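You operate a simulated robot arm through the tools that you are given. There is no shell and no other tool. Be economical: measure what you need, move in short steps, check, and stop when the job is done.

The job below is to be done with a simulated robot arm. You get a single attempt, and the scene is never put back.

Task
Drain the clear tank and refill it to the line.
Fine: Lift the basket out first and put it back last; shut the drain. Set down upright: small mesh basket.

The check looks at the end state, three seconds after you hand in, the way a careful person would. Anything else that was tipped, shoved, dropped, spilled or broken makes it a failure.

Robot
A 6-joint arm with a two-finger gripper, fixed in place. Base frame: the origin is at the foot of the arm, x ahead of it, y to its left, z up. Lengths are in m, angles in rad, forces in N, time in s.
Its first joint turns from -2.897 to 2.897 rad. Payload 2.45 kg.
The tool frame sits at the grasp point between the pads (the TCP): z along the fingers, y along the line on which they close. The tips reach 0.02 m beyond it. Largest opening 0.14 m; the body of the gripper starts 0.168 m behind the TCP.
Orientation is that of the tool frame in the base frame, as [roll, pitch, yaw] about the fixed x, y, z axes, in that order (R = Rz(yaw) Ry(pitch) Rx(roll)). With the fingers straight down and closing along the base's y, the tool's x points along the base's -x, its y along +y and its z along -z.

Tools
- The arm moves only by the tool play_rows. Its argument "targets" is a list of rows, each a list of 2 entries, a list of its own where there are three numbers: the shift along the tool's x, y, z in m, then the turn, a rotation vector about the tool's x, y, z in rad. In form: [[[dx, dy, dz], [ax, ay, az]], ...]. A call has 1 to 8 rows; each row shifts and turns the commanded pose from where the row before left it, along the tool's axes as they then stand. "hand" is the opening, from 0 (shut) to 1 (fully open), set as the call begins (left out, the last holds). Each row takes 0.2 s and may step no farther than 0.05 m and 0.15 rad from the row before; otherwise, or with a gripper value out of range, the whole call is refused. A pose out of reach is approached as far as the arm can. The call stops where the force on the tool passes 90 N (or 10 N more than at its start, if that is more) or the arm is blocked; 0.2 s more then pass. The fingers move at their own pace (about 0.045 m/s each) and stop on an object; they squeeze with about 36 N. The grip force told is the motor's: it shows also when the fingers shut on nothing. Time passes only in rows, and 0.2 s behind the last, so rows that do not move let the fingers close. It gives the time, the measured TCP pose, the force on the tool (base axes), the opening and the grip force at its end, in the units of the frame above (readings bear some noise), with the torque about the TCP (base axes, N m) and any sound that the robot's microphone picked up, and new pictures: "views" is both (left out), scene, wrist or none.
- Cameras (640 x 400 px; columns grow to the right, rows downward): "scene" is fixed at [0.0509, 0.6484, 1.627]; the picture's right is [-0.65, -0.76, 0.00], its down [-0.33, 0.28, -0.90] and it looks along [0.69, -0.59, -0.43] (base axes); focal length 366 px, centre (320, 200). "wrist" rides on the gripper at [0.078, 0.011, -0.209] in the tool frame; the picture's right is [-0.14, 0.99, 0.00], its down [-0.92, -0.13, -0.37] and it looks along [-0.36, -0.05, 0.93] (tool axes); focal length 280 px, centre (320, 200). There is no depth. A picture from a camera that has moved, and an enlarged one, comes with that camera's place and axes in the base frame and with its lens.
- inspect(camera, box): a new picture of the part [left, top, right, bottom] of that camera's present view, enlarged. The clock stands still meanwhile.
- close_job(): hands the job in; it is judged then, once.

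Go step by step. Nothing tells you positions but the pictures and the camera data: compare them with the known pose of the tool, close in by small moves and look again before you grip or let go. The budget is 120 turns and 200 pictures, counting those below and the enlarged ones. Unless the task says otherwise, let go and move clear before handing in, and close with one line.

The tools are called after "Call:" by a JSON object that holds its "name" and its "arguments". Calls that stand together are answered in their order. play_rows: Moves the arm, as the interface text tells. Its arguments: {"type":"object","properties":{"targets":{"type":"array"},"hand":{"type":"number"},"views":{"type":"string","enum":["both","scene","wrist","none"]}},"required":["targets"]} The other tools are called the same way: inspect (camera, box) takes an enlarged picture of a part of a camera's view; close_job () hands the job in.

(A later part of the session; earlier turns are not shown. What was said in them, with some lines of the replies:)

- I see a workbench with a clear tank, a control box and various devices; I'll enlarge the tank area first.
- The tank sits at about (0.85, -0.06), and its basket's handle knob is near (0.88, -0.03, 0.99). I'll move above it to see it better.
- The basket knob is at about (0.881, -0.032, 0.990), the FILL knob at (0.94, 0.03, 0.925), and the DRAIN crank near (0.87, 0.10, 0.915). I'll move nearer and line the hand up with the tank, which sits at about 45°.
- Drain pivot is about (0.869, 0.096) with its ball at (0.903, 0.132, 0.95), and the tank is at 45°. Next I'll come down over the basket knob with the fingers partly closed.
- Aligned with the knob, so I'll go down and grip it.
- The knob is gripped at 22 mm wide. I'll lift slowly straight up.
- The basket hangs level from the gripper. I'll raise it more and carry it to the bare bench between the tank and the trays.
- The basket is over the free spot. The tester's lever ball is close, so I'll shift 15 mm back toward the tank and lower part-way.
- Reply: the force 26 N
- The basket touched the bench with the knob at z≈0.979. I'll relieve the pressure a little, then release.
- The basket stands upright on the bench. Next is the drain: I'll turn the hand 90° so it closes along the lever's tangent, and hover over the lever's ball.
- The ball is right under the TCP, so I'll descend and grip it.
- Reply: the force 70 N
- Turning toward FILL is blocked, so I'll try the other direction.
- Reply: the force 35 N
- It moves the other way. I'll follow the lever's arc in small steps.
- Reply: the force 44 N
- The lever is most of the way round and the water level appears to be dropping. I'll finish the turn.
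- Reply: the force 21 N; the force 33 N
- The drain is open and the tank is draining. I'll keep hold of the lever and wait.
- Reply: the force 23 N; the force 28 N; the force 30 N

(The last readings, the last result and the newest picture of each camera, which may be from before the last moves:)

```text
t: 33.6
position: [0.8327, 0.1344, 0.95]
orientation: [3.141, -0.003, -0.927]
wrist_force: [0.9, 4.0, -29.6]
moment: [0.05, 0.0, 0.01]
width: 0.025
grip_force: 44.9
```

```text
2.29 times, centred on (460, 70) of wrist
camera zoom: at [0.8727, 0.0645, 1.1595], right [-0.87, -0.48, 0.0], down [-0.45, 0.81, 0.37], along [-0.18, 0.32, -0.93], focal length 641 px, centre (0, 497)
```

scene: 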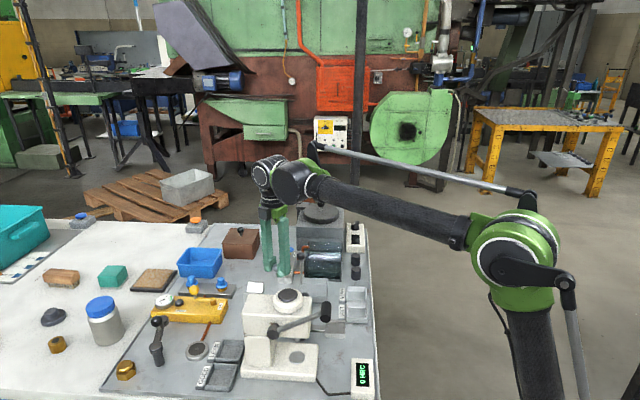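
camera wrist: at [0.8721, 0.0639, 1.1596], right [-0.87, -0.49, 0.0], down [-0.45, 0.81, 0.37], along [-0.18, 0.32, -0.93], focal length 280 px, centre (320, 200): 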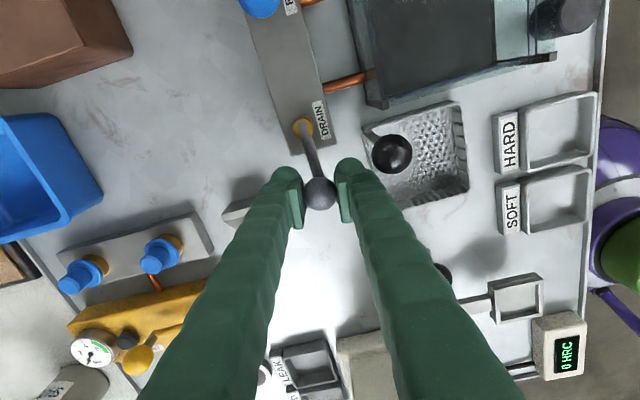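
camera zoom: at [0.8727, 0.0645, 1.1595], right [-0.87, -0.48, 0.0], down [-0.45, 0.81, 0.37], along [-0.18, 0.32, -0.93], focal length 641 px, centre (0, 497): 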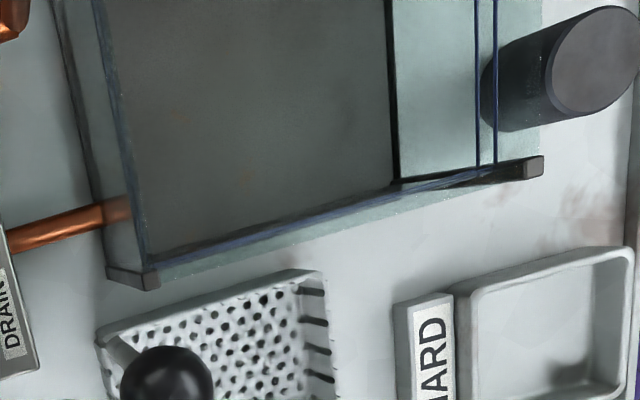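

The tank is empty. I'll close the drain by following the arc back.

Call:
{"name": "play_rows", "arguments": {"targets": [[[-0.0003, -0.0075, 0], [0, 0, 0.143]], [[-0.0002, -0.0075, 0], [0, 0, 0.143]], [[-0.0001, -0.0075, 0], [0, 0, 0.143]], [[0, 0, 0], [0, 0, 0]]], "views": "none"}}

```text
t: 34.6
position: [0.8509, 0.1457, 0.9494]
orientation: [-3.14, 0.0, -1.356]
wrist_force: [-14.6, 7.3, -26.3]
moment: [0.12, 0.1, -0.57]
width: 0.0248
grip_force: 44.8
```

Call:
{"name": "play_rows", "arguments": {"targets": [[[0.0008, -0.0078, 0], [0, 0, 0.143]], [[0.0008, -0.0078, 0.001], [0, 0, 0.143]], [[0.0008, -0.0078, 0.001], [0, 0, 0.143]], [[0, 0, 0], [0, 0, 0]]], "views": "none"}}

```text
t: 35.6
position: [0.876, 0.1434, 0.9476]
orientation: [-3.14, 0.0, -1.785]
wrist_force: [7.1, 34.0, -0.2]
moment: [0.18, -0.04, 0.03]
width: 0.0237
grip_force: 45.0
```

Call:
{"name": "play_rows", "arguments": {"targets": [[[-0.0035, -0.0075, 0], [0, 0, 0.143]], [[0.0003, -0.0075, 0], [0, 0, 0.143]], [[0.0005, -0.0075, 0], [0, 0, 0.143]], [[0, 0, 0], [0, 0, 0]]], "views": "none"}}

```text
t: 36.6
position: [0.8962, 0.1347, 0.9467]
orientation: [3.141, -0.003, -2.217]
wrist_force: [-19.6, -28.1, -33.5]
moment: [-0.27, 0.22, 0.04]
width: 0.024
grip_force: 45.2
```

Call:
{"name": "play_rows", "arguments": {"targets": [[[0.003, -0.0075, 0], [0, 0, 0.139]], [[0, -0.003, 0], [0, 0, 0]], [[0, 0, 0], [0, 0, 0]]], "views": "both"}}

Call:
{"name": "inspect", "arguments": {"camera": "wrist", "box": [160, 0, 440, 240]}}

```text
t: 37.4
position: [0.9021, 0.1308, 0.9488]
orientation: [3.141, 0.0, -2.351]
wrist_force: [-33.7, 7.1, -43.2]
moment: [-0.46, 0.31, -0.14]
width: 0.0239
grip_force: 45.1
camera wrist: at [0.8409, 0.0828, 1.1577], right [-0.61, 0.79, 0.0], down [0.74, 0.56, 0.37], along [0.29, 0.23, -0.93], focal length 280 px, centre (320, 200)
```

scene: 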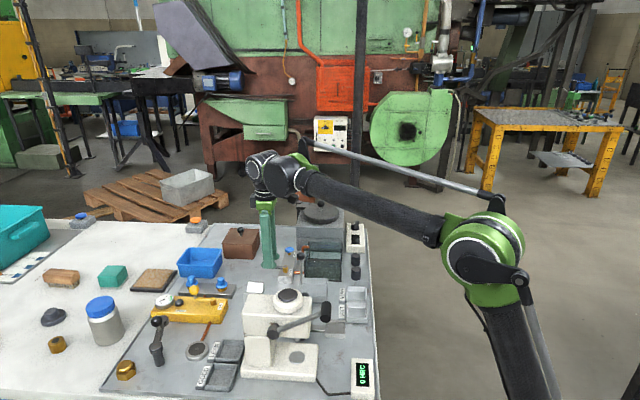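
wrist: 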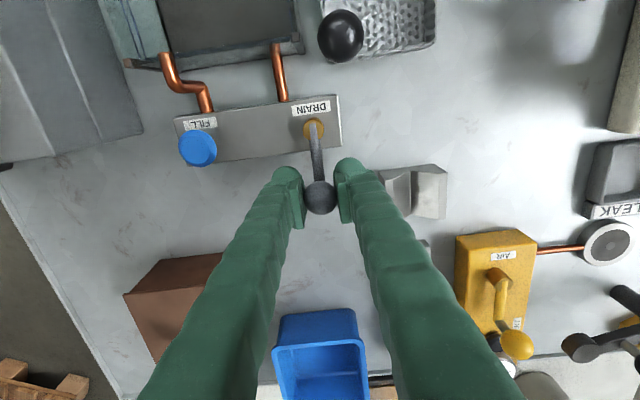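

```text
1.67 times, centred on (300, 120) of wrist
camera zoom: at [0.8409, 0.0828, 1.1577], right [-0.61, 0.79, 0.0], down [0.74, 0.56, 0.37], along [0.29, 0.23, -0.93], focal length 467 px, centre (353, 333)
```

zoom: 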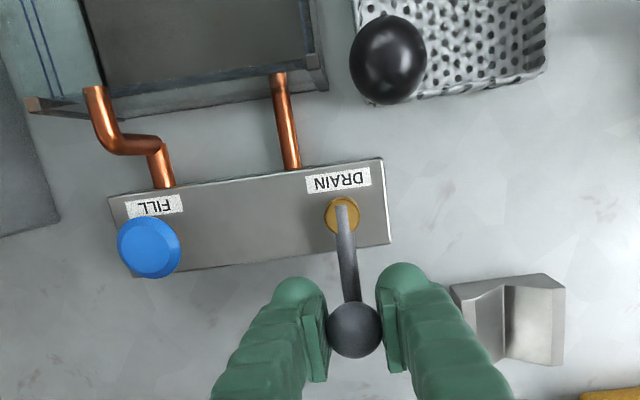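

Call:
{"name": "play_rows", "arguments": {"targets": [[[0, -0.004, 0], [0, 0, 0]], [[0, 0, 0], [0, 0, 0]]], "views": "none"}}

```text
t: 38.1
position: [0.9026, 0.1307, 0.9483]
orientation: [3.133, -0.001, -2.352]
wrist_force: [-32.8, 44.3, -18.5]
moment: [-0.02, 0.35, -0.32]
width: 0.0242
grip_force: 45.3
stopped in row 2: the force on the tool passed its limit at 92 N (the readings are from after the stop); the commanded pose is now the measured one
```

The drain is hard against its closed stop. I'll release, rise and move over the FILL knob.

Call:
{"name": "play_rows", "arguments": {"hand": 0.4, "targets": [[[0, 0, 0], [0, 0, 0]], [[0, 0, 0], [0, 0, 0]], [[0, 0, 0], [0, 0, 0]], [[0, 0, -0.03], [0, 0, 0]], [[0, 0, -0.04], [0, 0, 0]], [[0, 0, -0.04], [0, 0, 0]], [[0, 0, 0], [0, 0, 0]]], "views": "none"}}

Call:
{"name": "play_rows", "arguments": {"hand": 0.42, "targets": [[[0.0157, -0.033, 0], [0, 0, 0]], [[0.0157, -0.033, 0], [0, 0, 0]], [[0.0157, -0.033, 0], [0, 0, 0]], [[0, 0, 0], [0, 0, 0]]], "views": "both"}}

Call:
{"name": "inspect", "arguments": {"camera": "wrist", "box": [200, 80, 440, 260]}}

Call:
{"name": "inspect", "arguments": {"camera": "scene", "box": [260, 220, 360, 300]}}

```text
t: 39.7
position: [0.9036, 0.1251, 1.0564]
orientation: [3.138, 0.002, -2.353]
wrist_force: [0.5, 0.2, 0.5]
moment: [-0.01, -0.04, 0.0]
width: 0.0558
grip_force: 0.1
```

```text
t: 40.7
position: [0.9408, 0.0207, 1.0579]
orientation: [3.138, 0.001, -2.353]
wrist_force: [-0.4, 0.4, 0.0]
moment: [0.0, 0.01, 0.01]
width: 0.0587
grip_force: 0.1
camera wrist: at [0.8805, -0.0271, 1.2678], right [-0.61, 0.8, 0.0], down [0.74, 0.56, 0.37], along [0.29, 0.23, -0.93], focal length 280 px, centre (320, 200)
```

scene: 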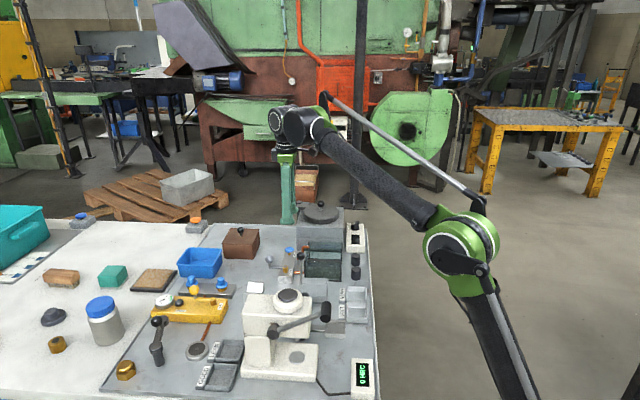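
wrist: 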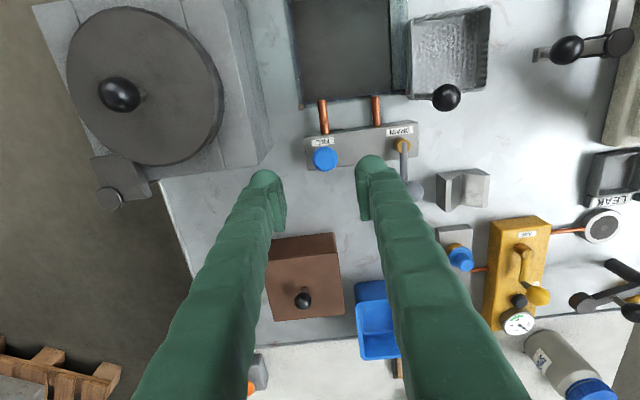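

```text
2.22 times, centred on (320, 170) of wrist
camera zoom: at [0.8805, -0.0271, 1.2678], right [-0.61, 0.8, 0.0], down [0.74, 0.56, 0.37], along [0.29, 0.23, -0.93], focal length 623 px, centre (320, 267)
```

zoom: 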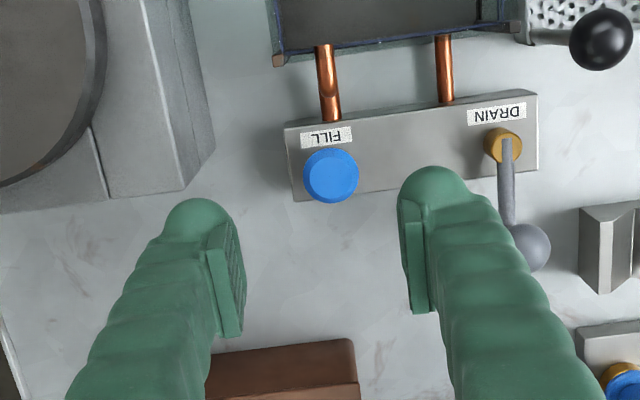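

```text
5.00 times, centred on (310, 260) of scene
camera zoom: at [0.0509, 0.6484, 1.627], right [-0.65, -0.76, 0.0], down [-0.33, 0.28, -0.9], along [0.69, -0.59, -0.43], focal length 1830 px, centre (370, -100)
```

zoom: 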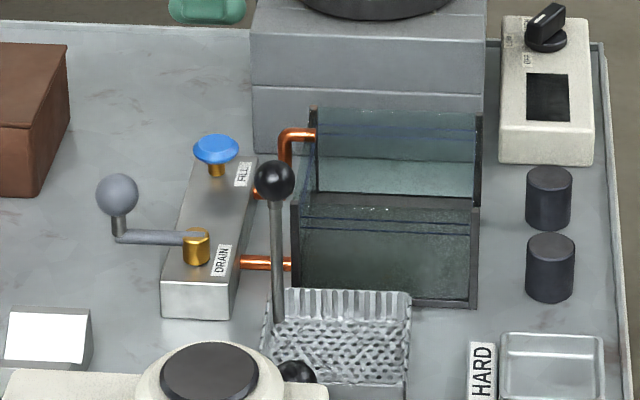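

The drain lever is back in its original position. The FILL knob is a mushroom head at (0.940, 0.029), so I'll first try pressing it with the fingers closed.

Call:
{"name": "play_rows", "arguments": {"hand": 0, "targets": [[[-0.0051, 0.0065, 0], [0, 0, 0]], [[0, 0, 0.03], [0, 0, 0]], [[0, 0, 0.03], [0, 0, 0]], [[0, 0, 0.03], [0, 0, 0]], [[0, 0, 0], [0, 0, 0]], [[0, 0, 0], [0, 0, 0]]], "views": "both"}}

Call:
{"name": "inspect", "arguments": {"camera": "scene", "box": [260, 220, 360, 300]}}

```text
t: 42.1
position: [0.9421, 0.0297, 0.9681]
orientation: [3.138, 0.001, -2.353]
wrist_force: [-0.5, -0.7, 0.4]
moment: [-0.02, 0.01, -0.01]
width: 0.0
grip_force: 29.2
camera wrist: at [0.8815, -0.0188, 1.1782], right [-0.61, 0.8, 0.0], down [0.74, 0.56, 0.37], along [0.29, 0.23, -0.93], focal length 280 px, centre (320, 200)
```

scene: 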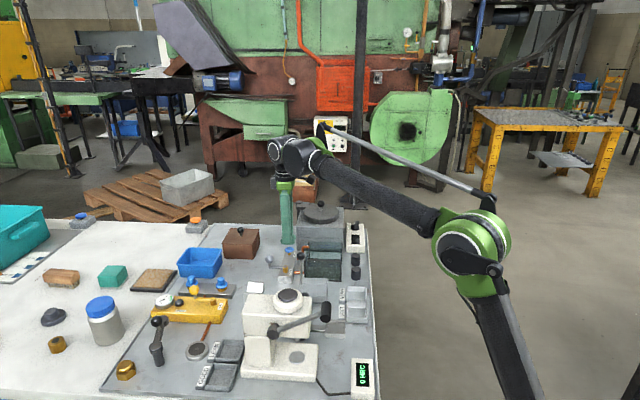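
wrist: 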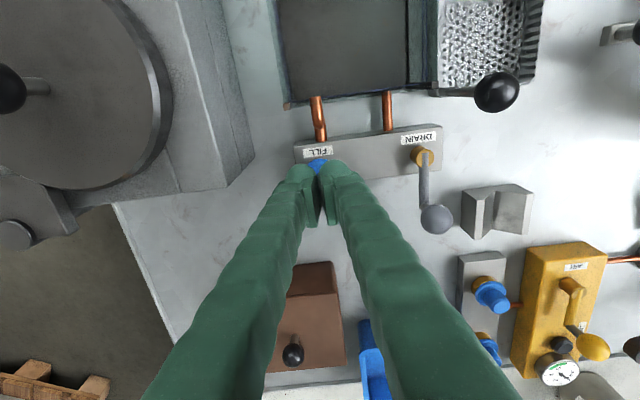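

```text
5.00 times, centred on (310, 260) of scene
camera zoom: at [0.0509, 0.6484, 1.627], right [-0.65, -0.76, 0.0], down [-0.33, 0.28, -0.9], along [0.69, -0.59, -0.43], focal length 1830 px, centre (370, -100)
```

zoom: 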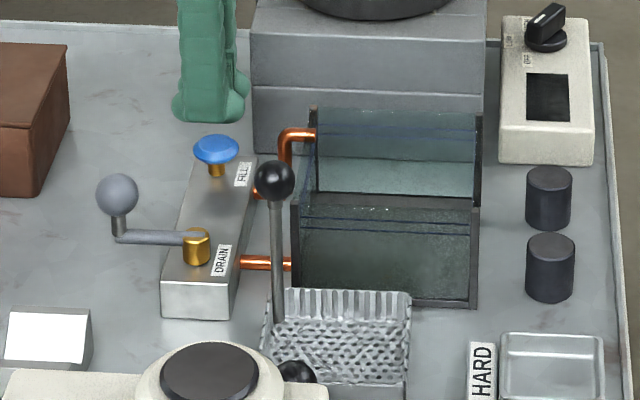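

Call:
{"name": "play_rows", "arguments": {"targets": [[[0, 0, 0.014], [0, 0, 0]], [[0, 0, 0], [0, 0, 0]]], "views": "none"}}

Call:
{"name": "play_rows", "arguments": {"targets": [[[0, 0, 0.004], [0, 0, 0]], [[0, 0, 0], [0, 0, 0]]], "views": "none"}}

Call:
{"name": "play_rows", "arguments": {"targets": [[[0, 0, 0.003], [0, 0, 0]], [[0, 0, 0], [0, 0, 0]]], "views": "none"}}

Call:
{"name": "inspect", "arguments": {"camera": "scene", "box": [260, 220, 360, 300]}}

```text
t: 42.7
position: [0.9417, 0.0304, 0.9547]
orientation: [3.138, 0.003, -2.353]
wrist_force: [-0.8, 0.5, 0.5]
moment: [0.0, 0.01, 0.02]
width: 0.0001
grip_force: 29.3
```

```text
t: 43.3
position: [0.941, 0.0293, 0.9498]
orientation: [3.136, 0.002, -2.353]
wrist_force: [0.1, -0.4, 0.1]
moment: [0.02, 0.03, -0.03]
width: 0.0
grip_force: 29.2
```

```text
t: 43.9
position: [0.9396, 0.0289, 0.9482]
orientation: [3.138, 0.002, -2.352]
wrist_force: [0.7, -0.2, 1.1]
moment: [0.0, 0.01, 0.03]
width: 0.0
grip_force: 29.1
```

```text
5.00 times, centred on (310, 260) of scene
camera zoom: at [0.0509, 0.6484, 1.627], right [-0.65, -0.76, 0.0], down [-0.33, 0.28, -0.9], along [0.69, -0.59, -0.43], focal length 1830 px, centre (370, -100)
```

zoom: 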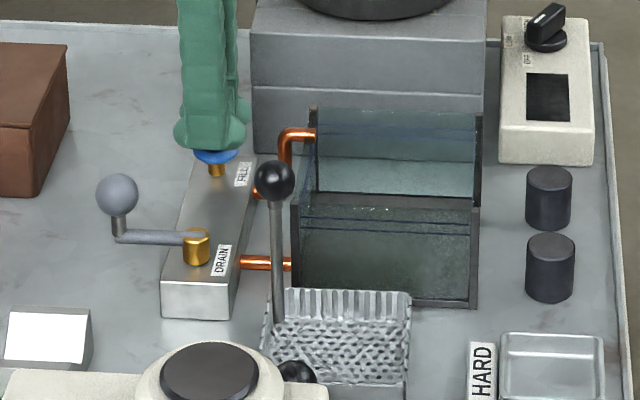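

Near contact; I'll press a few more millimetres and watch both the force and the tank.

Call:
{"name": "play_rows", "arguments": {"targets": [[[0, 0, 0.003], [0, 0, 0]], [[0, 0, 0], [0, 0, 0]]], "views": "none"}}

Call:
{"name": "play_rows", "arguments": {"targets": [[[0, 0, 0.003], [0, 0, 0]], [[0, 0, 0], [0, 0, 0]]], "views": "none"}}

Call:
{"name": "inspect", "arguments": {"camera": "scene", "box": [260, 220, 360, 300]}}

```text
t: 44.5
position: [0.9408, 0.0291, 0.9439]
orientation: [3.139, 0.002, -2.354]
wrist_force: [0.0, -0.5, 1.0]
moment: [0.03, -0.01, -0.01]
width: 0.0
grip_force: 29.5
```

```text
t: 45.1
position: [0.9408, 0.0294, 0.9409]
orientation: [3.14, 0.002, -2.353]
wrist_force: [-0.5, 0.4, 1.4]
moment: [-0.04, -0.01, -0.02]
width: 0.0001
grip_force: 29.5
```

```text
5.00 times, centred on (310, 260) of scene
camera zoom: at [0.0509, 0.6484, 1.627], right [-0.65, -0.76, 0.0], down [-0.33, 0.28, -0.9], along [0.69, -0.59, -0.43], focal length 1830 px, centre (370, -100)
```

zoom: 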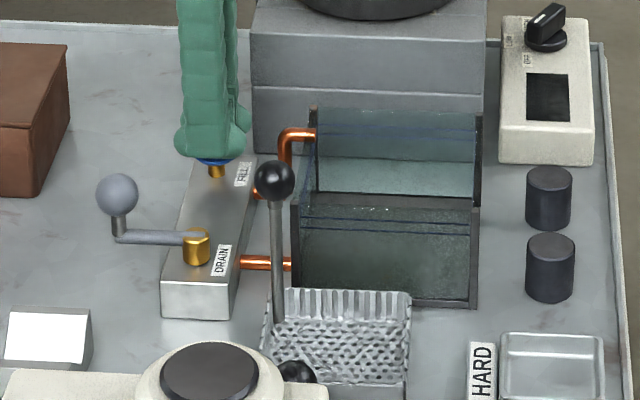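

Call:
{"name": "play_rows", "arguments": {"targets": [[[0, 0, 0.003], [0, 0, 0]], [[0, 0, 0], [0, 0, 0]]], "views": "none"}}

Call:
{"name": "play_rows", "arguments": {"targets": [[[0, 0, 0.003], [0, 0, 0]], [[0, 0, 0], [0, 0, 0]]], "views": "none"}}

Call:
{"name": "inspect", "arguments": {"camera": "scene", "box": [260, 220, 360, 300]}}

```text
t: 45.7
position: [0.9406, 0.03, 0.9382]
orientation: [3.139, 0.002, -2.354]
wrist_force: [-1.0, 0.0, 2.1]
moment: [-0.05, -0.03, 0.0]
width: 0.006
grip_force: 29.3
heard: click
```

```text
t: 46.3
position: [0.9408, 0.0314, 0.9361]
orientation: [3.137, 0.001, -2.353]
wrist_force: [6.3, 1.0, 15.6]
moment: [0.04, -0.14, 0.05]
width: 0.0059
grip_force: 28.5
```

```text
5.00 times, centred on (310, 260) of scene
camera zoom: at [0.0509, 0.6484, 1.627], right [-0.65, -0.76, 0.0], down [-0.33, 0.28, -0.9], along [0.69, -0.59, -0.43], focal length 1830 px, centre (370, -100)
```

zoom: 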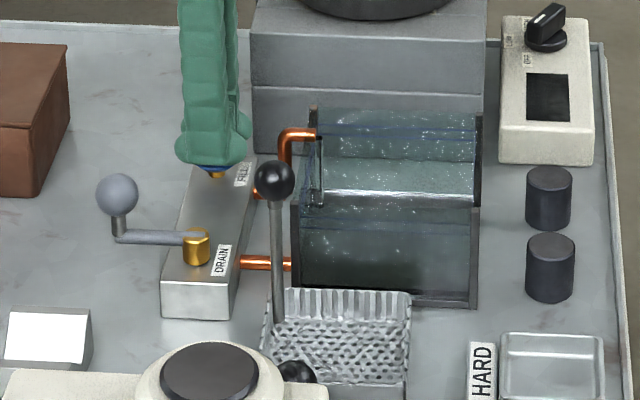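

A click, and water is now pouring in. I'll lift off to see whether it's momentary or latching.

Call:
{"name": "play_rows", "arguments": {"targets": [[[0, 0, -0.01], [0, 0, 0]]], "views": "none"}}

Call:
{"name": "inspect", "arguments": {"camera": "scene", "box": [260, 220, 360, 300]}}

```text
t: 46.7
position: [0.9403, 0.0289, 0.9455]
orientation: [3.137, 0.002, -2.353]
wrist_force: [0.2, -0.2, 0.4]
moment: [0.0, 0.04, -0.02]
width: 0.0
grip_force: 29.5
```

```text
5.00 times, centred on (310, 260) of scene
camera zoom: at [0.0509, 0.6484, 1.627], right [-0.65, -0.76, 0.0], down [-0.33, 0.28, -0.9], along [0.69, -0.59, -0.43], focal length 1830 px, centre (370, -100)
```

zoom: 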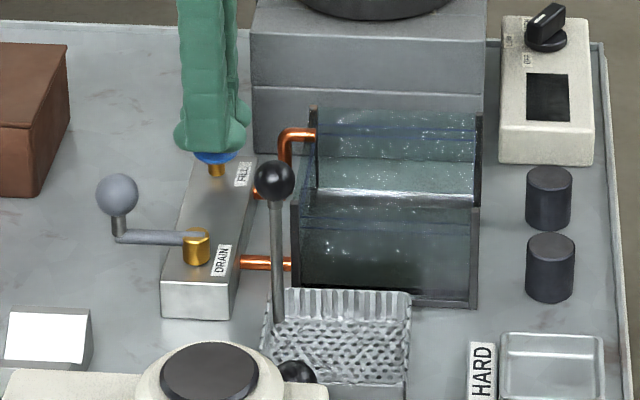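

It's momentary: the flow stopped. I'll check the level.

Call:
{"name": "inspect", "arguments": {"camera": "scene", "box": [295, 235, 345, 285]}}

Call:
{"name": "play_rows", "arguments": {"targets": [[[0, 0, 0.0085], [0, 0, 0]], [[0, 0, 0], [0, 0, 0]], [[0, 0, 0], [0, 0, 0]], [[0, 0, 0], [0, 0, 0]], [[0, 0, 0], [0, 0, 0]], [[0, 0, -0.0085], [0, 0, 0]]], "views": "none"}}

Call:
{"name": "inspect", "arguments": {"camera": "scene", "box": [295, 235, 345, 285]}}

```text
8.00 times, centred on (320, 260) of scene
camera zoom: at [0.0509, 0.6484, 1.627], right [-0.65, -0.76, 0.0], down [-0.33, 0.28, -0.9], along [0.69, -0.59, -0.43], focal length 2928 px, centre (320, -280)
```

zoom: 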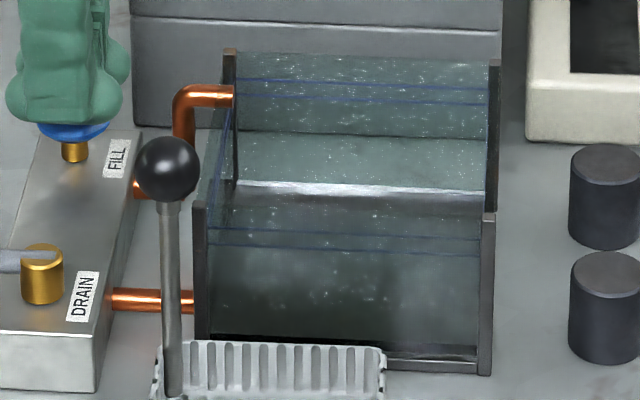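

```text
t: 48.1
position: [0.9406, 0.0291, 0.9449]
orientation: [3.138, 0.003, -2.353]
wrist_force: [0.3, -0.7, -0.3]
moment: [-0.01, -0.01, 0.02]
width: 0.0
grip_force: 29.2
heard: click
```

```text
8.00 times, centred on (320, 260) of scene
camera zoom: at [0.0509, 0.6484, 1.627], right [-0.65, -0.76, 0.0], down [-0.33, 0.28, -0.9], along [0.69, -0.59, -0.43], focal length 2928 px, centre (320, -280)
```

zoom: 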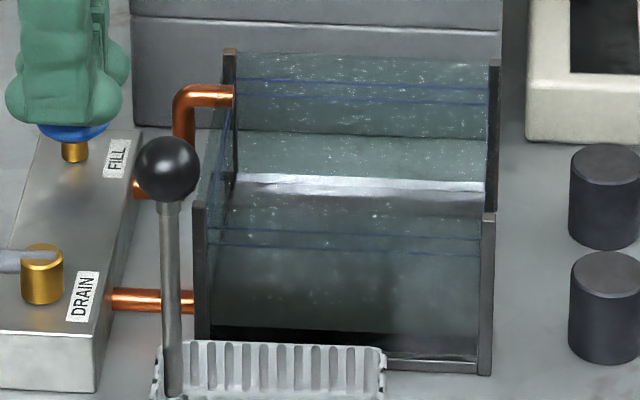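

The level rises slowly, roughly 6 px per second with about 85 px to go. I'll hold it for longer.

Call:
{"name": "play_rows", "arguments": {"targets": [[[0, 0, 0.0085], [0, 0, 0]], [[0, 0, 0], [0, 0, 0]], [[0, 0, 0], [0, 0, 0]], [[0, 0, 0], [0, 0, 0]], [[0, 0, 0], [0, 0, 0]], [[0, 0, 0], [0, 0, 0]], [[0, 0, 0], [0, 0, 0]], [[0, 0, 0], [0, 0, 0]]], "views": "none"}}

Call:
{"name": "play_rows", "arguments": {"targets": [[[0, 0, 0], [0, 0, 0]], [[0, 0, 0], [0, 0, 0]], [[0, 0, 0], [0, 0, 0]], [[0, 0, 0], [0, 0, 0]], [[0, 0, 0], [0, 0, 0]], [[0, 0, 0], [0, 0, 0]], [[0, 0, 0], [0, 0, 0]], [[0, 0, 0], [0, 0, 0]]], "views": "none"}}

Call:
{"name": "inspect", "arguments": {"camera": "scene", "box": [295, 235, 345, 285]}}

```text
t: 49.9
position: [0.941, 0.0308, 0.937]
orientation: [3.137, 0.001, -2.353]
wrist_force: [0.5, 0.8, 1.5]
moment: [-0.01, 0.0, 0.01]
width: 0.006
grip_force: 29.3
heard: click
```

```text
t: 51.7
position: [0.9409, 0.0294, 0.9373]
orientation: [3.139, 0.001, -2.352]
wrist_force: [-0.1, 0.3, 2.5]
moment: [-0.03, -0.04, 0.0]
width: 0.006
grip_force: 29.9
```

```text
8.00 times, centred on (320, 260) of scene
camera zoom: at [0.0509, 0.6484, 1.627], right [-0.65, -0.76, 0.0], down [-0.33, 0.28, -0.9], along [0.69, -0.59, -0.43], focal length 2928 px, centre (320, -280)
```

zoom: 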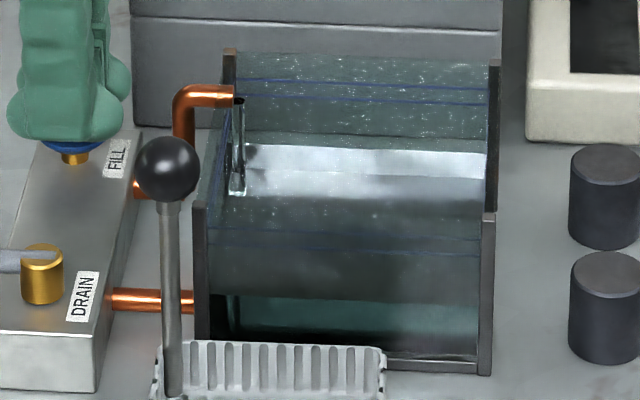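

Call:
{"name": "play_rows", "arguments": {"targets": [[[0, 0, 0], [0, 0, 0]], [[0, 0, 0], [0, 0, 0]], [[0, 0, 0], [0, 0, 0]], [[0, 0, 0], [0, 0, 0]], [[0, 0, 0], [0, 0, 0]], [[0, 0, 0], [0, 0, 0]], [[0, 0, 0], [0, 0, 0]], [[0, 0, 0], [0, 0, 0]]], "views": "none"}}

Call:
{"name": "play_rows", "arguments": {"targets": [[[0, 0, 0], [0, 0, 0]], [[0, 0, 0], [0, 0, 0]], [[0, 0, 0], [0, 0, 0]], [[0, 0, 0], [0, 0, 0]], [[0, 0, 0], [0, 0, 0]], [[0, 0, 0], [0, 0, 0]], [[0, 0, 0], [0, 0, 0]]], "views": "none"}}

Call:
{"name": "inspect", "arguments": {"camera": "scene", "box": [295, 235, 345, 285]}}

```text
t: 53.5
position: [0.9412, 0.0291, 0.938]
orientation: [3.138, 0.002, -2.351]
wrist_force: [-0.1, -0.7, 1.0]
moment: [-0.02, 0.0, 0.03]
width: 0.0058
grip_force: 29.2
```

```text
t: 55.1
position: [0.9406, 0.0288, 0.9375]
orientation: [3.137, 0.003, -2.351]
wrist_force: [-0.4, 0.4, 2.4]
moment: [0.01, 0.02, -0.03]
width: 0.0061
grip_force: 29.5
```

```text
8.00 times, centred on (320, 260) of scene
camera zoom: at [0.0509, 0.6484, 1.627], right [-0.65, -0.76, 0.0], down [-0.33, 0.28, -0.9], along [0.69, -0.59, -0.43], focal length 2928 px, centre (320, -280)
```

zoom: 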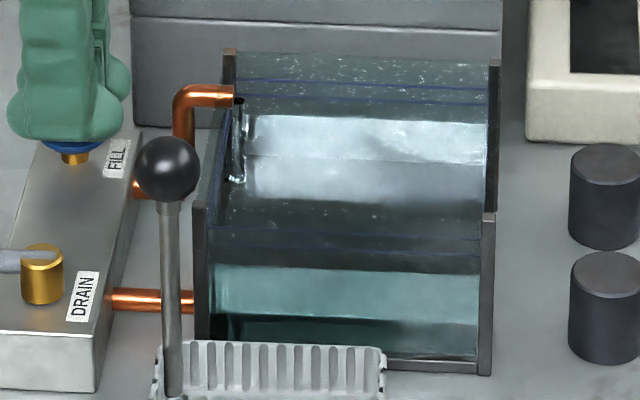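

Level about 27 px below mid-band. I'll hold about 2 s more, then look again.

Call:
{"name": "play_rows", "arguments": {"targets": [[[0, 0, 0], [0, 0, 0]], [[0, 0, 0], [0, 0, 0]], [[0, 0, 0], [0, 0, 0]], [[0, 0, 0], [0, 0, 0]], [[0, 0, 0], [0, 0, 0]], [[0, 0, 0], [0, 0, 0]], [[0, 0, 0], [0, 0, 0]], [[0, 0, -0.0085], [0, 0, 0]]], "views": "none"}}

Call:
{"name": "inspect", "arguments": {"camera": "scene", "box": [295, 235, 345, 285]}}

Call:
{"name": "inspect", "arguments": {"camera": "wrist", "box": [240, 0, 460, 140]}}

```text
t: 56.9
position: [0.9419, 0.0291, 0.9453]
orientation: [3.138, 0.001, -2.352]
wrist_force: [-0.9, 0.1, -0.1]
moment: [0.03, 0.02, 0.0]
width: 0.0
grip_force: 29.2
```

```text
8.00 times, centred on (320, 260) of scene
camera zoom: at [0.0509, 0.6484, 1.627], right [-0.65, -0.76, 0.0], down [-0.33, 0.28, -0.9], along [0.69, -0.59, -0.43], focal length 2928 px, centre (320, -280)
```

zoom: 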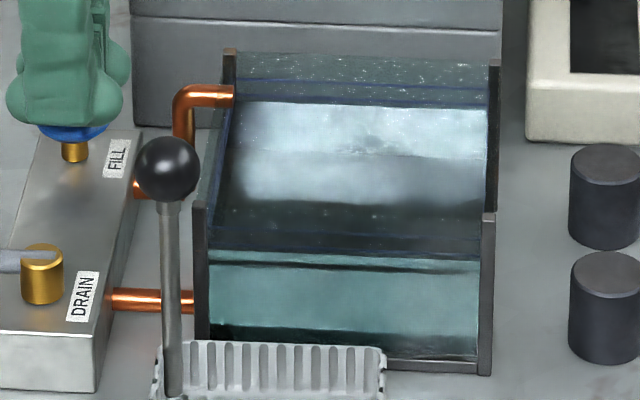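

```text
2.86 times, centred on (350, 70) of wrist
camera zoom: at [0.8803, -0.0185, 1.1545], right [-0.61, 0.8, 0.0], down [0.74, 0.56, 0.37], along [0.29, 0.23, -0.93], focal length 801 px, centre (234, 571)
```

zoom: 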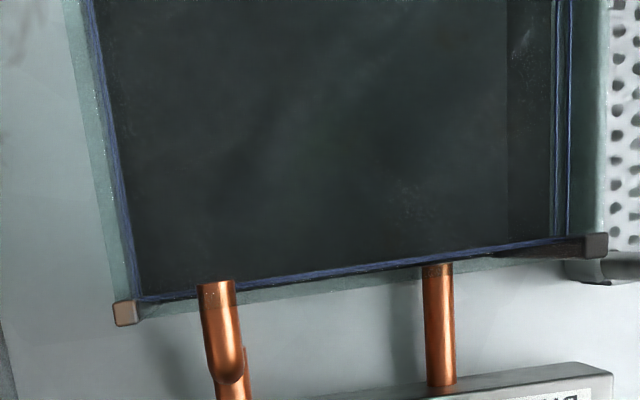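

The level is at the lower line, so about one second more will bring it mid-band.

Call:
{"name": "play_rows", "arguments": {"targets": [[[0, 0, 0.0085], [0, 0, 0]], [[0, 0, 0], [0, 0, 0]], [[0, 0, 0], [0, 0, 0]], [[0, 0, 0], [0, 0, 0]], [[0, 0, 0], [0, 0, 0]], [[0, 0, -0.0085], [0, 0, 0]], [[0, 0, 0], [0, 0, 0]]], "views": "none"}}

Call:
{"name": "inspect", "arguments": {"camera": "scene", "box": [305, 235, 345, 270]}}

```text
t: 58.5
position: [0.9415, 0.029, 0.944]
orientation: [3.141, 0.001, -2.353]
wrist_force: [-0.4, 0.3, 0.0]
moment: [-0.01, 0.0, -0.01]
width: 0.0
grip_force: 29.9
heard: click
```

```text
11.43 times, centred on (325, 252) of scene
camera zoom: at [0.0509, 0.6484, 1.627], right [-0.65, -0.76, 0.0], down [-0.33, 0.28, -0.9], along [0.69, -0.59, -0.43], focal length 4183 px, centre (263, -400)
```

zoom: 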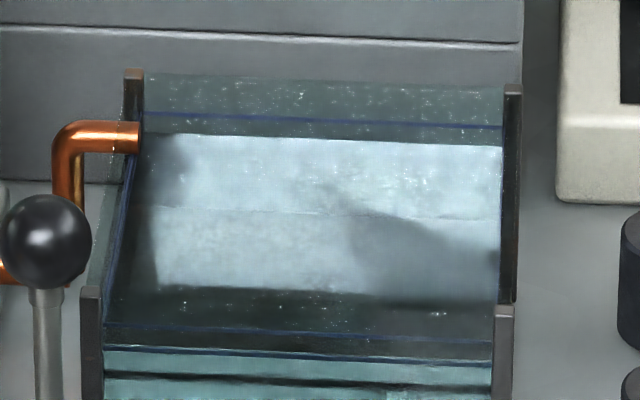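

The level is now just above the lower line; one short tap more will centre it.

Call:
{"name": "play_rows", "arguments": {"targets": [[[0, 0, 0.0085], [0, 0, 0]], [[0, 0, 0], [0, 0, 0]], [[0, 0, -0.0085], [0, 0, 0]], [[0, 0, 0], [0, 0, 0]]], "views": "none"}}

Call:
{"name": "inspect", "arguments": {"camera": "scene", "box": [305, 235, 345, 270]}}

```text
t: 59.5
position: [0.9394, 0.029, 0.9439]
orientation: [3.139, 0.002, -2.353]
wrist_force: [0.7, 1.1, 0.3]
moment: [0.02, 0.0, -0.03]
width: 0.0
grip_force: 29.3
heard: click
```

```text
11.43 times, centred on (325, 252) of scene
camera zoom: at [0.0509, 0.6484, 1.627], right [-0.65, -0.76, 0.0], down [-0.33, 0.28, -0.9], along [0.69, -0.59, -0.43], focal length 4183 px, centre (263, -400)
```

zoom: 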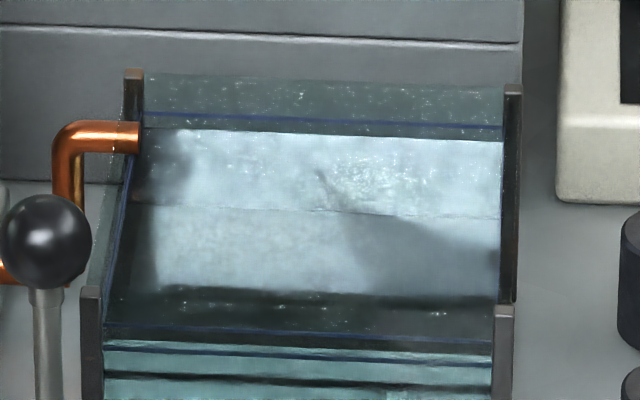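

Level centred in the band. Now I'll rise and go back over the basket knob, turning the hand back to the original grip yaw.

Call:
{"name": "play_rows", "arguments": {"targets": [[[0, 0, -0.04], [0, 0, 0]], [[0, 0, -0.04], [0, 0, 0]], [[0, 0, -0.04], [0, 0, 0]], [[0.0191, 0.0425, 0], [0, 0, 0]], [[0.0191, 0.0425, 0], [0, 0, 0]], [[0.0191, 0.0425, 0], [0, 0, 0]], [[0, 0, 0], [0, 0, 0.15]], [[0, 0, 0], [0, 0, 0.15]]], "views": "none"}}

Call:
{"name": "play_rows", "arguments": {"hand": 0.36, "targets": [[[0, 0, 0], [0, 0, 0.15]], [[0, 0, 0], [0, 0, 0.15]], [[0, 0, 0], [0, 0, 0.15]], [[0, 0, 0], [0, 0, 0.15]], [[0, 0, 0], [0, 0, 0.15]], [[0, 0, 0], [0, 0, 0.15]], [[0, 0, 0], [0, 0, 0.15]], [[0, 0, 0], [0, 0, 0.15]]], "views": "none"}}

Call:
{"name": "play_rows", "arguments": {"targets": [[[0, 0, 0], [0, 0, 0.074]], [[0, 0, 0], [0, 0, 0]]], "views": "both"}}

Call:
{"name": "inspect", "arguments": {"camera": "wrist", "box": [160, 20, 480, 240]}}

```text
t: 61.3
position: [0.8095, 0.0782, 1.0667]
orientation: [3.138, 0.001, -2.653]
wrist_force: [-0.2, 0.5, -0.2]
moment: [0.01, 0.02, 0.05]
width: 0.0001
grip_force: 29.8
```

```text
t: 63.1
position: [0.8093, 0.0782, 1.0663]
orientation: [3.14, -0.003, 2.426]
wrist_force: [0.8, 1.1, -0.2]
moment: [0.01, -0.03, 0.01]
width: 0.0504
grip_force: 0.1
```

```text
t: 63.7
position: [0.8103, 0.0786, 1.0658]
orientation: [3.138, -0.004, 2.357]
wrist_force: [-0.7, 0.2, -0.7]
moment: [-0.02, 0.02, 0.01]
width: 0.0502
grip_force: 0.1
camera wrist: at [0.7638, 0.1419, 1.2752], right [0.8, 0.6, 0.0], down [0.56, -0.74, 0.37], along [0.22, -0.29, -0.93], focal length 280 px, centre (320, 200)
```

scene: 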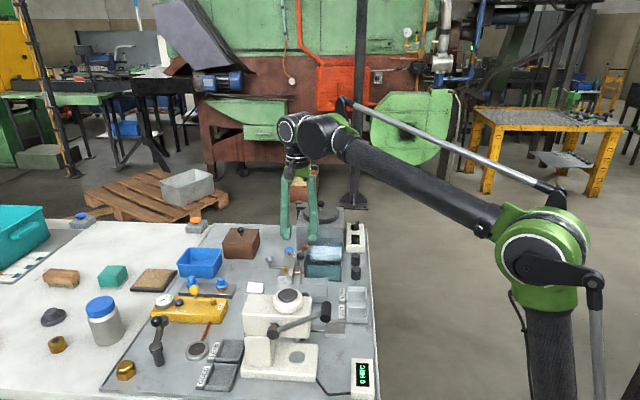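
wrist: 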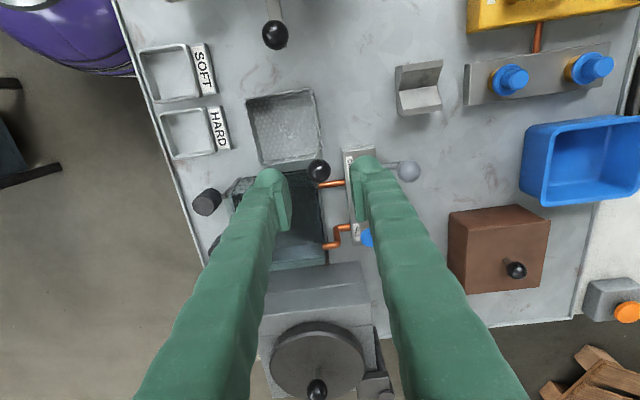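

```text
1.82 times, centred on (320, 130) of wrist
camera zoom: at [0.7638, 0.1419, 1.2752], right [0.8, 0.6, 0.0], down [0.56, -0.74, 0.37], along [0.22, -0.29, -0.93], focal length 510 px, centre (320, 327)
```

zoom: 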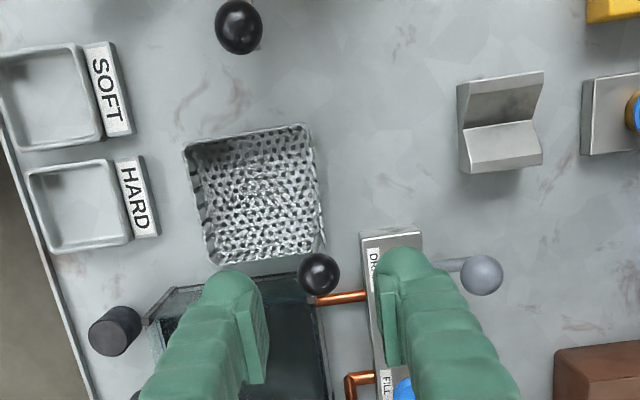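

Aligned over the knob. Descending and gripping.

Call:
{"name": "play_rows", "arguments": {"targets": [[[0, -0.001, 0.035], [0, 0, 0]], [[0, 0, 0.03], [0, 0, 0]], [[0, 0, 0.0205], [0, 0, 0]], [[0, 0, 0], [0, 0, 0]]], "views": "none"}}

Call:
{"name": "play_rows", "arguments": {"hand": 0, "targets": [[[0, 0, 0], [0, 0, 0]], [[0, 0, 0], [0, 0, 0]], [[0, 0, 0], [0, 0, 0]], [[0, 0, 0], [0, 0, 0]]], "views": "none"}}

Call:
{"name": "play_rows", "arguments": {"targets": [[[0, 0, -0.01], [0, 0, 0]], [[0, 0, -0.02], [0, 0, 0]], [[0, 0, -0.03], [0, 0, 0]], [[0, 0, -0.03], [0, 0, 0]], [[0, 0, -0.03], [0, 0, 0]], [[0, 0, -0.03], [0, 0, 0]], [[0, 0, -0.024], [0, 0, 0]], [[0, 0, 0], [0, 0, 0]]], "views": "both"}}

```text
t: 64.7
position: [0.8082, 0.0787, 0.9796]
orientation: [3.139, -0.003, 2.356]
wrist_force: [-0.9, 0.1, 0.9]
moment: [-0.03, 0.04, 0.01]
width: 0.0503
grip_force: 0.1
```

```text
t: 65.7
position: [0.8072, 0.0784, 0.9792]
orientation: [3.141, -0.004, 2.355]
wrist_force: [-0.1, -0.4, 0.1]
moment: [-0.01, -0.03, 0.03]
width: 0.0214
grip_force: 35.8
```

```text
t: 67.5
position: [0.808, 0.0776, 1.153]
orientation: [3.141, -0.004, 2.356]
wrist_force: [-0.3, 0.1, -1.2]
moment: [-0.01, -0.07, -0.03]
width: 0.0212
grip_force: 35.9
camera wrist: at [0.7627, 0.1414, 1.3635], right [0.8, 0.6, 0.0], down [0.56, -0.74, 0.37], along [0.22, -0.29, -0.93], focal length 280 px, centre (320, 200)
```

scene: 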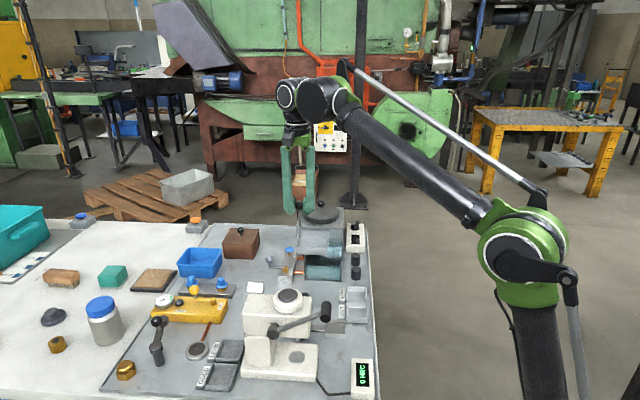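
wrist: 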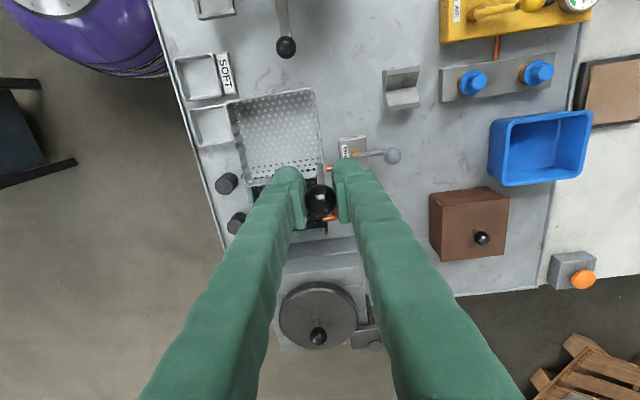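

The basket is lifted, so I'll carry it back over the tank.

Call:
{"name": "play_rows", "arguments": {"targets": [[[-0.025, -0.005, 0], [0, 0, 0]], [[-0.035, -0.0068, 0], [0, 0, 0]], [[-0.035, -0.0068, 0], [0, 0, 0]], [[-0.031, -0.0062, 0], [0, 0, 0]], [[0, 0, 0], [0, 0, 0]], [[0, 0, 0], [0, 0, 0]]], "views": "none"}}

Call:
{"name": "play_rows", "arguments": {"targets": [[[0, 0, 0.03], [0, 0, 0]], [[0, 0, 0.03], [0, 0, 0]], [[0, 0, 0], [0, 0, 0]]], "views": "wrist"}}

Call:
{"name": "inspect", "arguments": {"camera": "scene", "box": [270, 180, 370, 290]}}

Call:
{"name": "inspect", "arguments": {"camera": "wrist", "box": [200, 60, 420, 220]}}

```text
t: 68.9
position: [0.88, -0.0303, 1.1531]
orientation: [3.14, -0.004, 2.356]
wrist_force: [0.2, 0.1, -1.6]
moment: [0.01, -0.08, 0.0]
width: 0.0214
grip_force: 36.2
```

```text
t: 69.7
position: [0.8813, -0.0295, 1.0936]
orientation: [3.14, -0.004, 2.357]
wrist_force: [-0.2, 0.0, -2.4]
moment: [0.01, -0.05, 0.01]
width: 0.0211
grip_force: 35.9
camera wrist: at [0.8348, 0.0326, 1.3043], right [0.8, 0.6, 0.0], down [0.56, -0.74, 0.37], along [0.22, -0.29, -0.93], focal length 280 px, centre (320, 200)
```

wrist: 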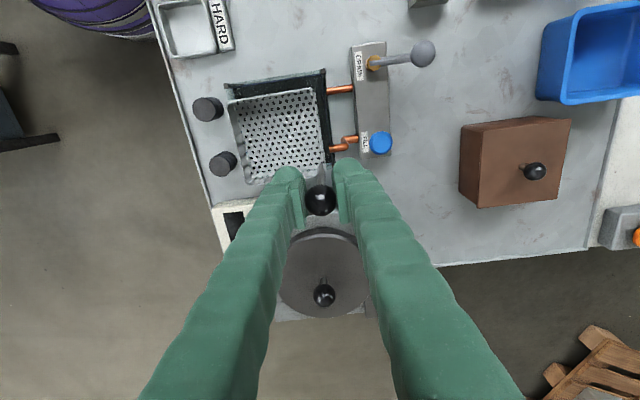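

```text
3.64 times, centred on (320, 235) of scene
camera zoom: at [0.0509, 0.6484, 1.627], right [-0.65, -0.76, 0.0], down [-0.33, 0.28, -0.9], along [0.69, -0.59, -0.43], focal length 1331 px, centre (320, 73)
```

zoom: 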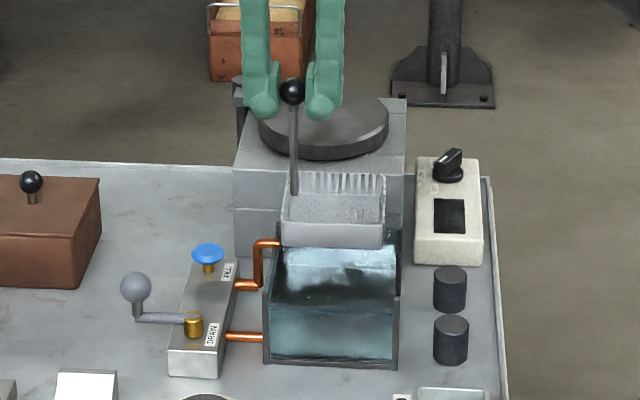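

```text
2.50 times, centred on (310, 140) of wrist
camera zoom: at [0.8348, 0.0326, 1.3043], right [0.8, 0.6, 0.0], down [0.56, -0.74, 0.37], along [0.22, -0.29, -0.93], focal length 701 px, centre (345, 350)
```

zoom: 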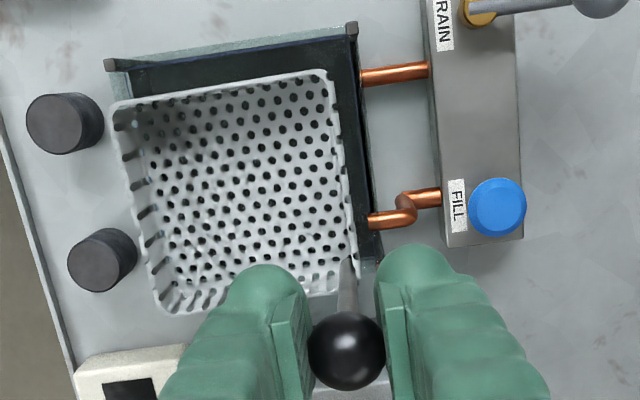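

It matches the pose at lift-out, so I'll lower it slowly into the tank.

Call:
{"name": "play_rows", "arguments": {"targets": [[[0.0005, -0.0005, 0.015], [0, 0, 0]], [[0, 0, 0.015], [0, 0, 0]], [[0, 0, 0.015], [0, 0, 0]], [[0, 0, 0.015], [0, 0, 0]], [[0, 0, 0], [0, 0, 0]]], "views": "wrist"}}

Call:
{"name": "inspect", "arguments": {"camera": "scene", "box": [280, 210, 360, 290]}}

Call:
{"name": "inspect", "arguments": {"camera": "wrist", "box": [200, 60, 420, 220]}}

```text
t: 70.9
position: [0.8805, -0.0287, 1.0326]
orientation: [3.14, -0.004, 2.358]
wrist_force: [0.0, -0.7, -1.0]
moment: [-0.03, -0.06, -0.01]
width: 0.0216
grip_force: 36.1
camera wrist: at [0.8338, 0.0338, 1.2431], right [0.8, 0.6, 0.0], down [0.56, -0.74, 0.37], along [0.22, -0.29, -0.93], focal length 280 px, centre (320, 200)
```

wrist: 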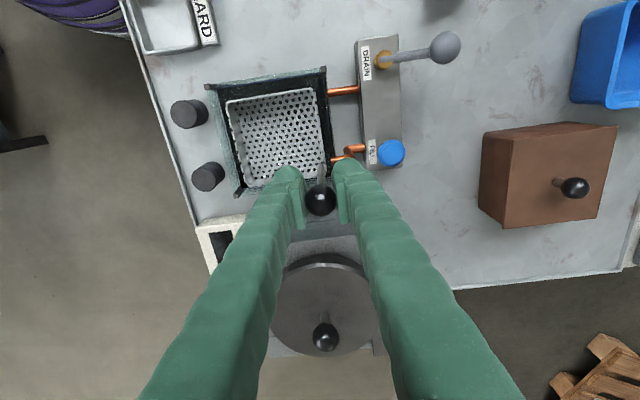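

```text
5.00 times, centred on (320, 250) of scene
camera zoom: at [0.0509, 0.6484, 1.627], right [-0.65, -0.76, 0.0], down [-0.33, 0.28, -0.9], along [0.69, -0.59, -0.43], focal length 1830 px, centre (320, -50)
```

zoom: 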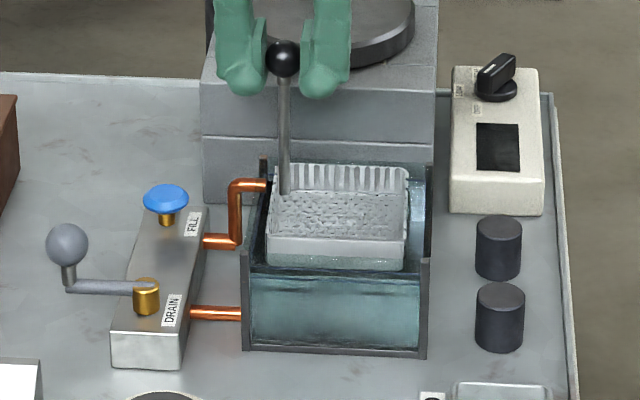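

```text
2.50 times, centred on (310, 140) of wrist
camera zoom: at [0.8338, 0.0338, 1.2431], right [0.8, 0.6, 0.0], down [0.56, -0.74, 0.37], along [0.22, -0.29, -0.93], focal length 701 px, centre (345, 350)
```

zoom: 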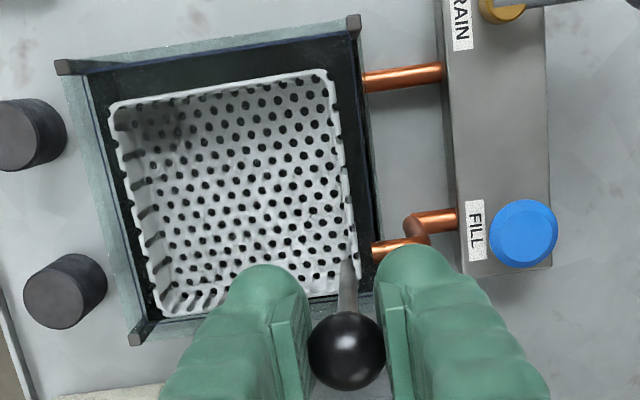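

Inside the tank with clearance all round; I'll continue down gently.

Call:
{"name": "play_rows", "arguments": {"targets": [[[0, 0, 0.012], [0, 0, 0]], [[0, 0, 0.012], [0, 0, 0]], [[0, 0, 0.012], [0, 0, 0]], [[0, 0, 0.004], [0, 0, 0]], [[0, 0, 0], [0, 0, 0]]], "views": "none"}}

Call:
{"name": "play_rows", "arguments": {"targets": [[[0, 0, 0.003], [0, 0, 0]], [[0, 0, 0], [0, 0, 0]]], "views": "none"}}

```text
t: 72.1
position: [0.879, -0.0297, 0.993]
orientation: [3.14, -0.004, 2.356]
wrist_force: [0.0, -0.3, -1.6]
moment: [-0.01, -0.06, -0.01]
width: 0.0213
grip_force: 36.2
```

```text
t: 72.7
position: [0.8799, -0.0282, 0.9894]
orientation: [3.139, -0.004, 2.357]
wrist_force: [0.0, -0.3, -1.0]
moment: [0.01, -0.03, 0.03]
width: 0.0212
grip_force: 35.7
```

Call:
{"name": "play_rows", "arguments": {"targets": [[[0, 0, 0.002], [0, 0, 0]], [[0, 0, 0], [0, 0, 0]]], "views": "none"}}

Call:
{"name": "play_rows", "arguments": {"targets": [[[0, 0, 0.002], [0, 0, 0]], [[0, 0, 0], [0, 0, 0]]], "views": "none"}}

```text
t: 73.3
position: [0.8792, -0.0282, 0.9873]
orientation: [3.14, -0.003, 2.357]
wrist_force: [0.5, 0.6, -1.4]
moment: [0.02, -0.04, 0.01]
width: 0.0212
grip_force: 35.8
```

```text
t: 73.9
position: [0.8793, -0.0294, 0.9867]
orientation: [3.139, -0.003, 2.356]
wrist_force: [0.4, 0.2, 1.5]
moment: [0.07, 0.19, -0.04]
width: 0.0213
grip_force: 35.6
```

It is touching the tank floor. Releasing and backing straight up.

Call:
{"name": "play_rows", "arguments": {"hand": 0.4, "targets": [[[0, 0, 0], [0, 0, 0]], [[0, 0, 0], [0, 0, 0]], [[0, 0, 0], [0, 0, 0]], [[0, 0, -0.02], [0, 0, 0]], [[0, 0, -0.03], [0, 0, 0]], [[0, 0, -0.04], [0, 0, 0]], [[0, 0, -0.04], [0, 0, 0]], [[0, 0, -0.04], [0, 0, 0]]], "views": "both"}}

Call:
{"name": "inspect", "arguments": {"camera": "scene", "box": [305, 235, 345, 270]}}

Call:
{"name": "inspect", "arguments": {"camera": "scene", "box": [270, 220, 360, 300]}}

Call:
{"name": "inspect", "arguments": {"camera": "wrist", "box": [200, 60, 420, 220]}}

```text
t: 75.7
position: [0.8818, -0.0297, 1.1595]
orientation: [3.141, -0.004, 2.357]
wrist_force: [0.1, 0.0, 0.3]
moment: [0.02, -0.04, 0.0]
width: 0.056
grip_force: 0.0
camera wrist: at [0.8359, 0.033, 1.3692], right [0.8, 0.6, 0.0], down [0.56, -0.74, 0.37], along [0.22, -0.29, -0.93], focal length 280 px, centre (320, 200)
```

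scene: 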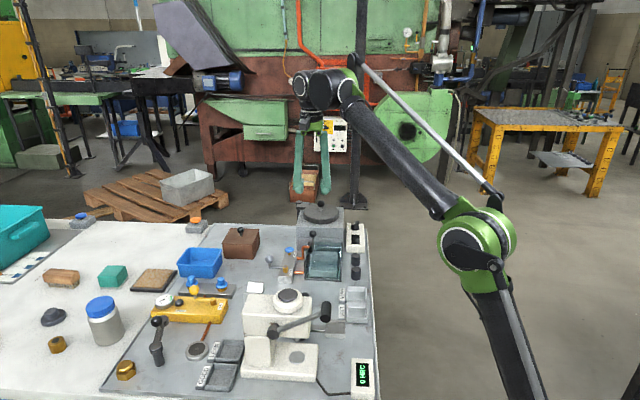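
wrist: 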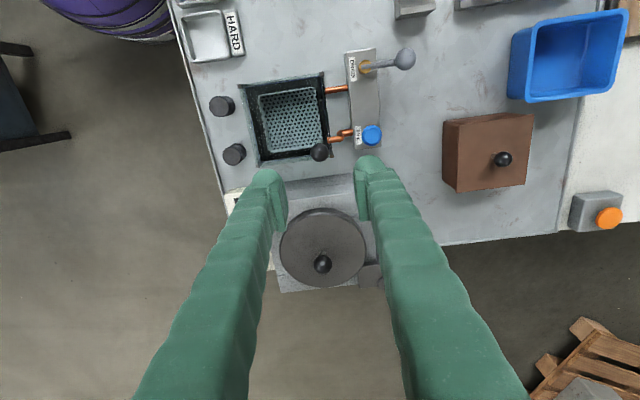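

```text
11.43 times, centred on (325, 252) of scene
camera zoom: at [0.0509, 0.6484, 1.627], right [-0.65, -0.76, 0.0], down [-0.33, 0.28, -0.9], along [0.69, -0.59, -0.43], focal length 4183 px, centre (263, -400)
```

zoom: 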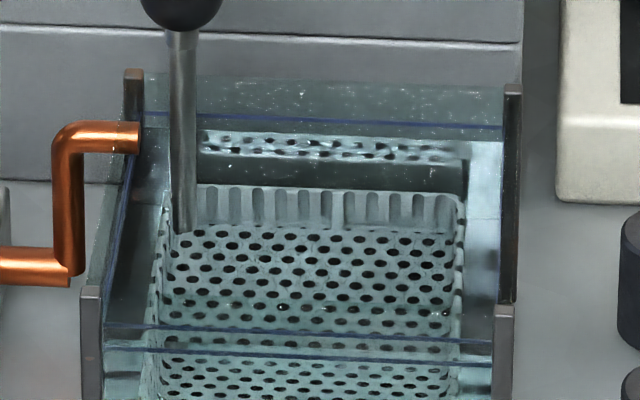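

```text
5.00 times, centred on (315, 260) of scene
camera zoom: at [0.0509, 0.6484, 1.627], right [-0.65, -0.76, 0.0], down [-0.33, 0.28, -0.9], along [0.69, -0.59, -0.43], focal length 1830 px, centre (345, -100)
```

zoom: 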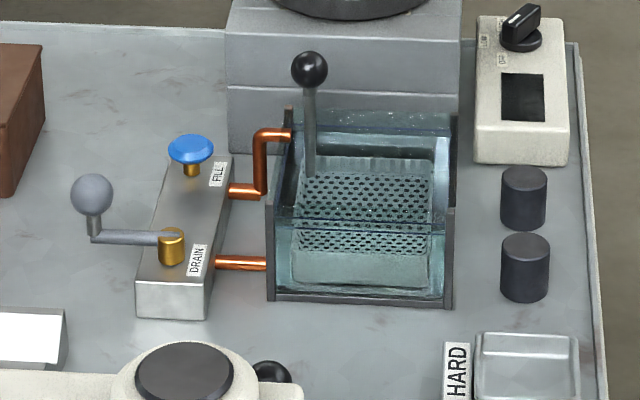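

```text
2.50 times, centred on (310, 140) of wrist
camera zoom: at [0.8359, 0.033, 1.3692], right [0.8, 0.6, 0.0], down [0.56, -0.74, 0.37], along [0.22, -0.29, -0.93], focal length 701 px, centre (345, 350)
```

zoom: 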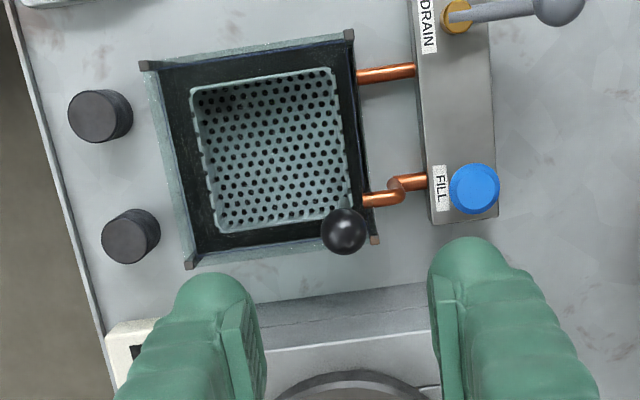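

The basket is back upright in the tank and the water sits between the two line marks. The drain lever is on its closed stop, FILL is released, and the hand is clear, so I'm handing in.

Call:
{"name": "close_job", "arguments": {}}

```text
The job is handed in.
```

The tank was drained and refilled to mid-band between its two line marks, the drain is shut, and the basket is back in place, upright.
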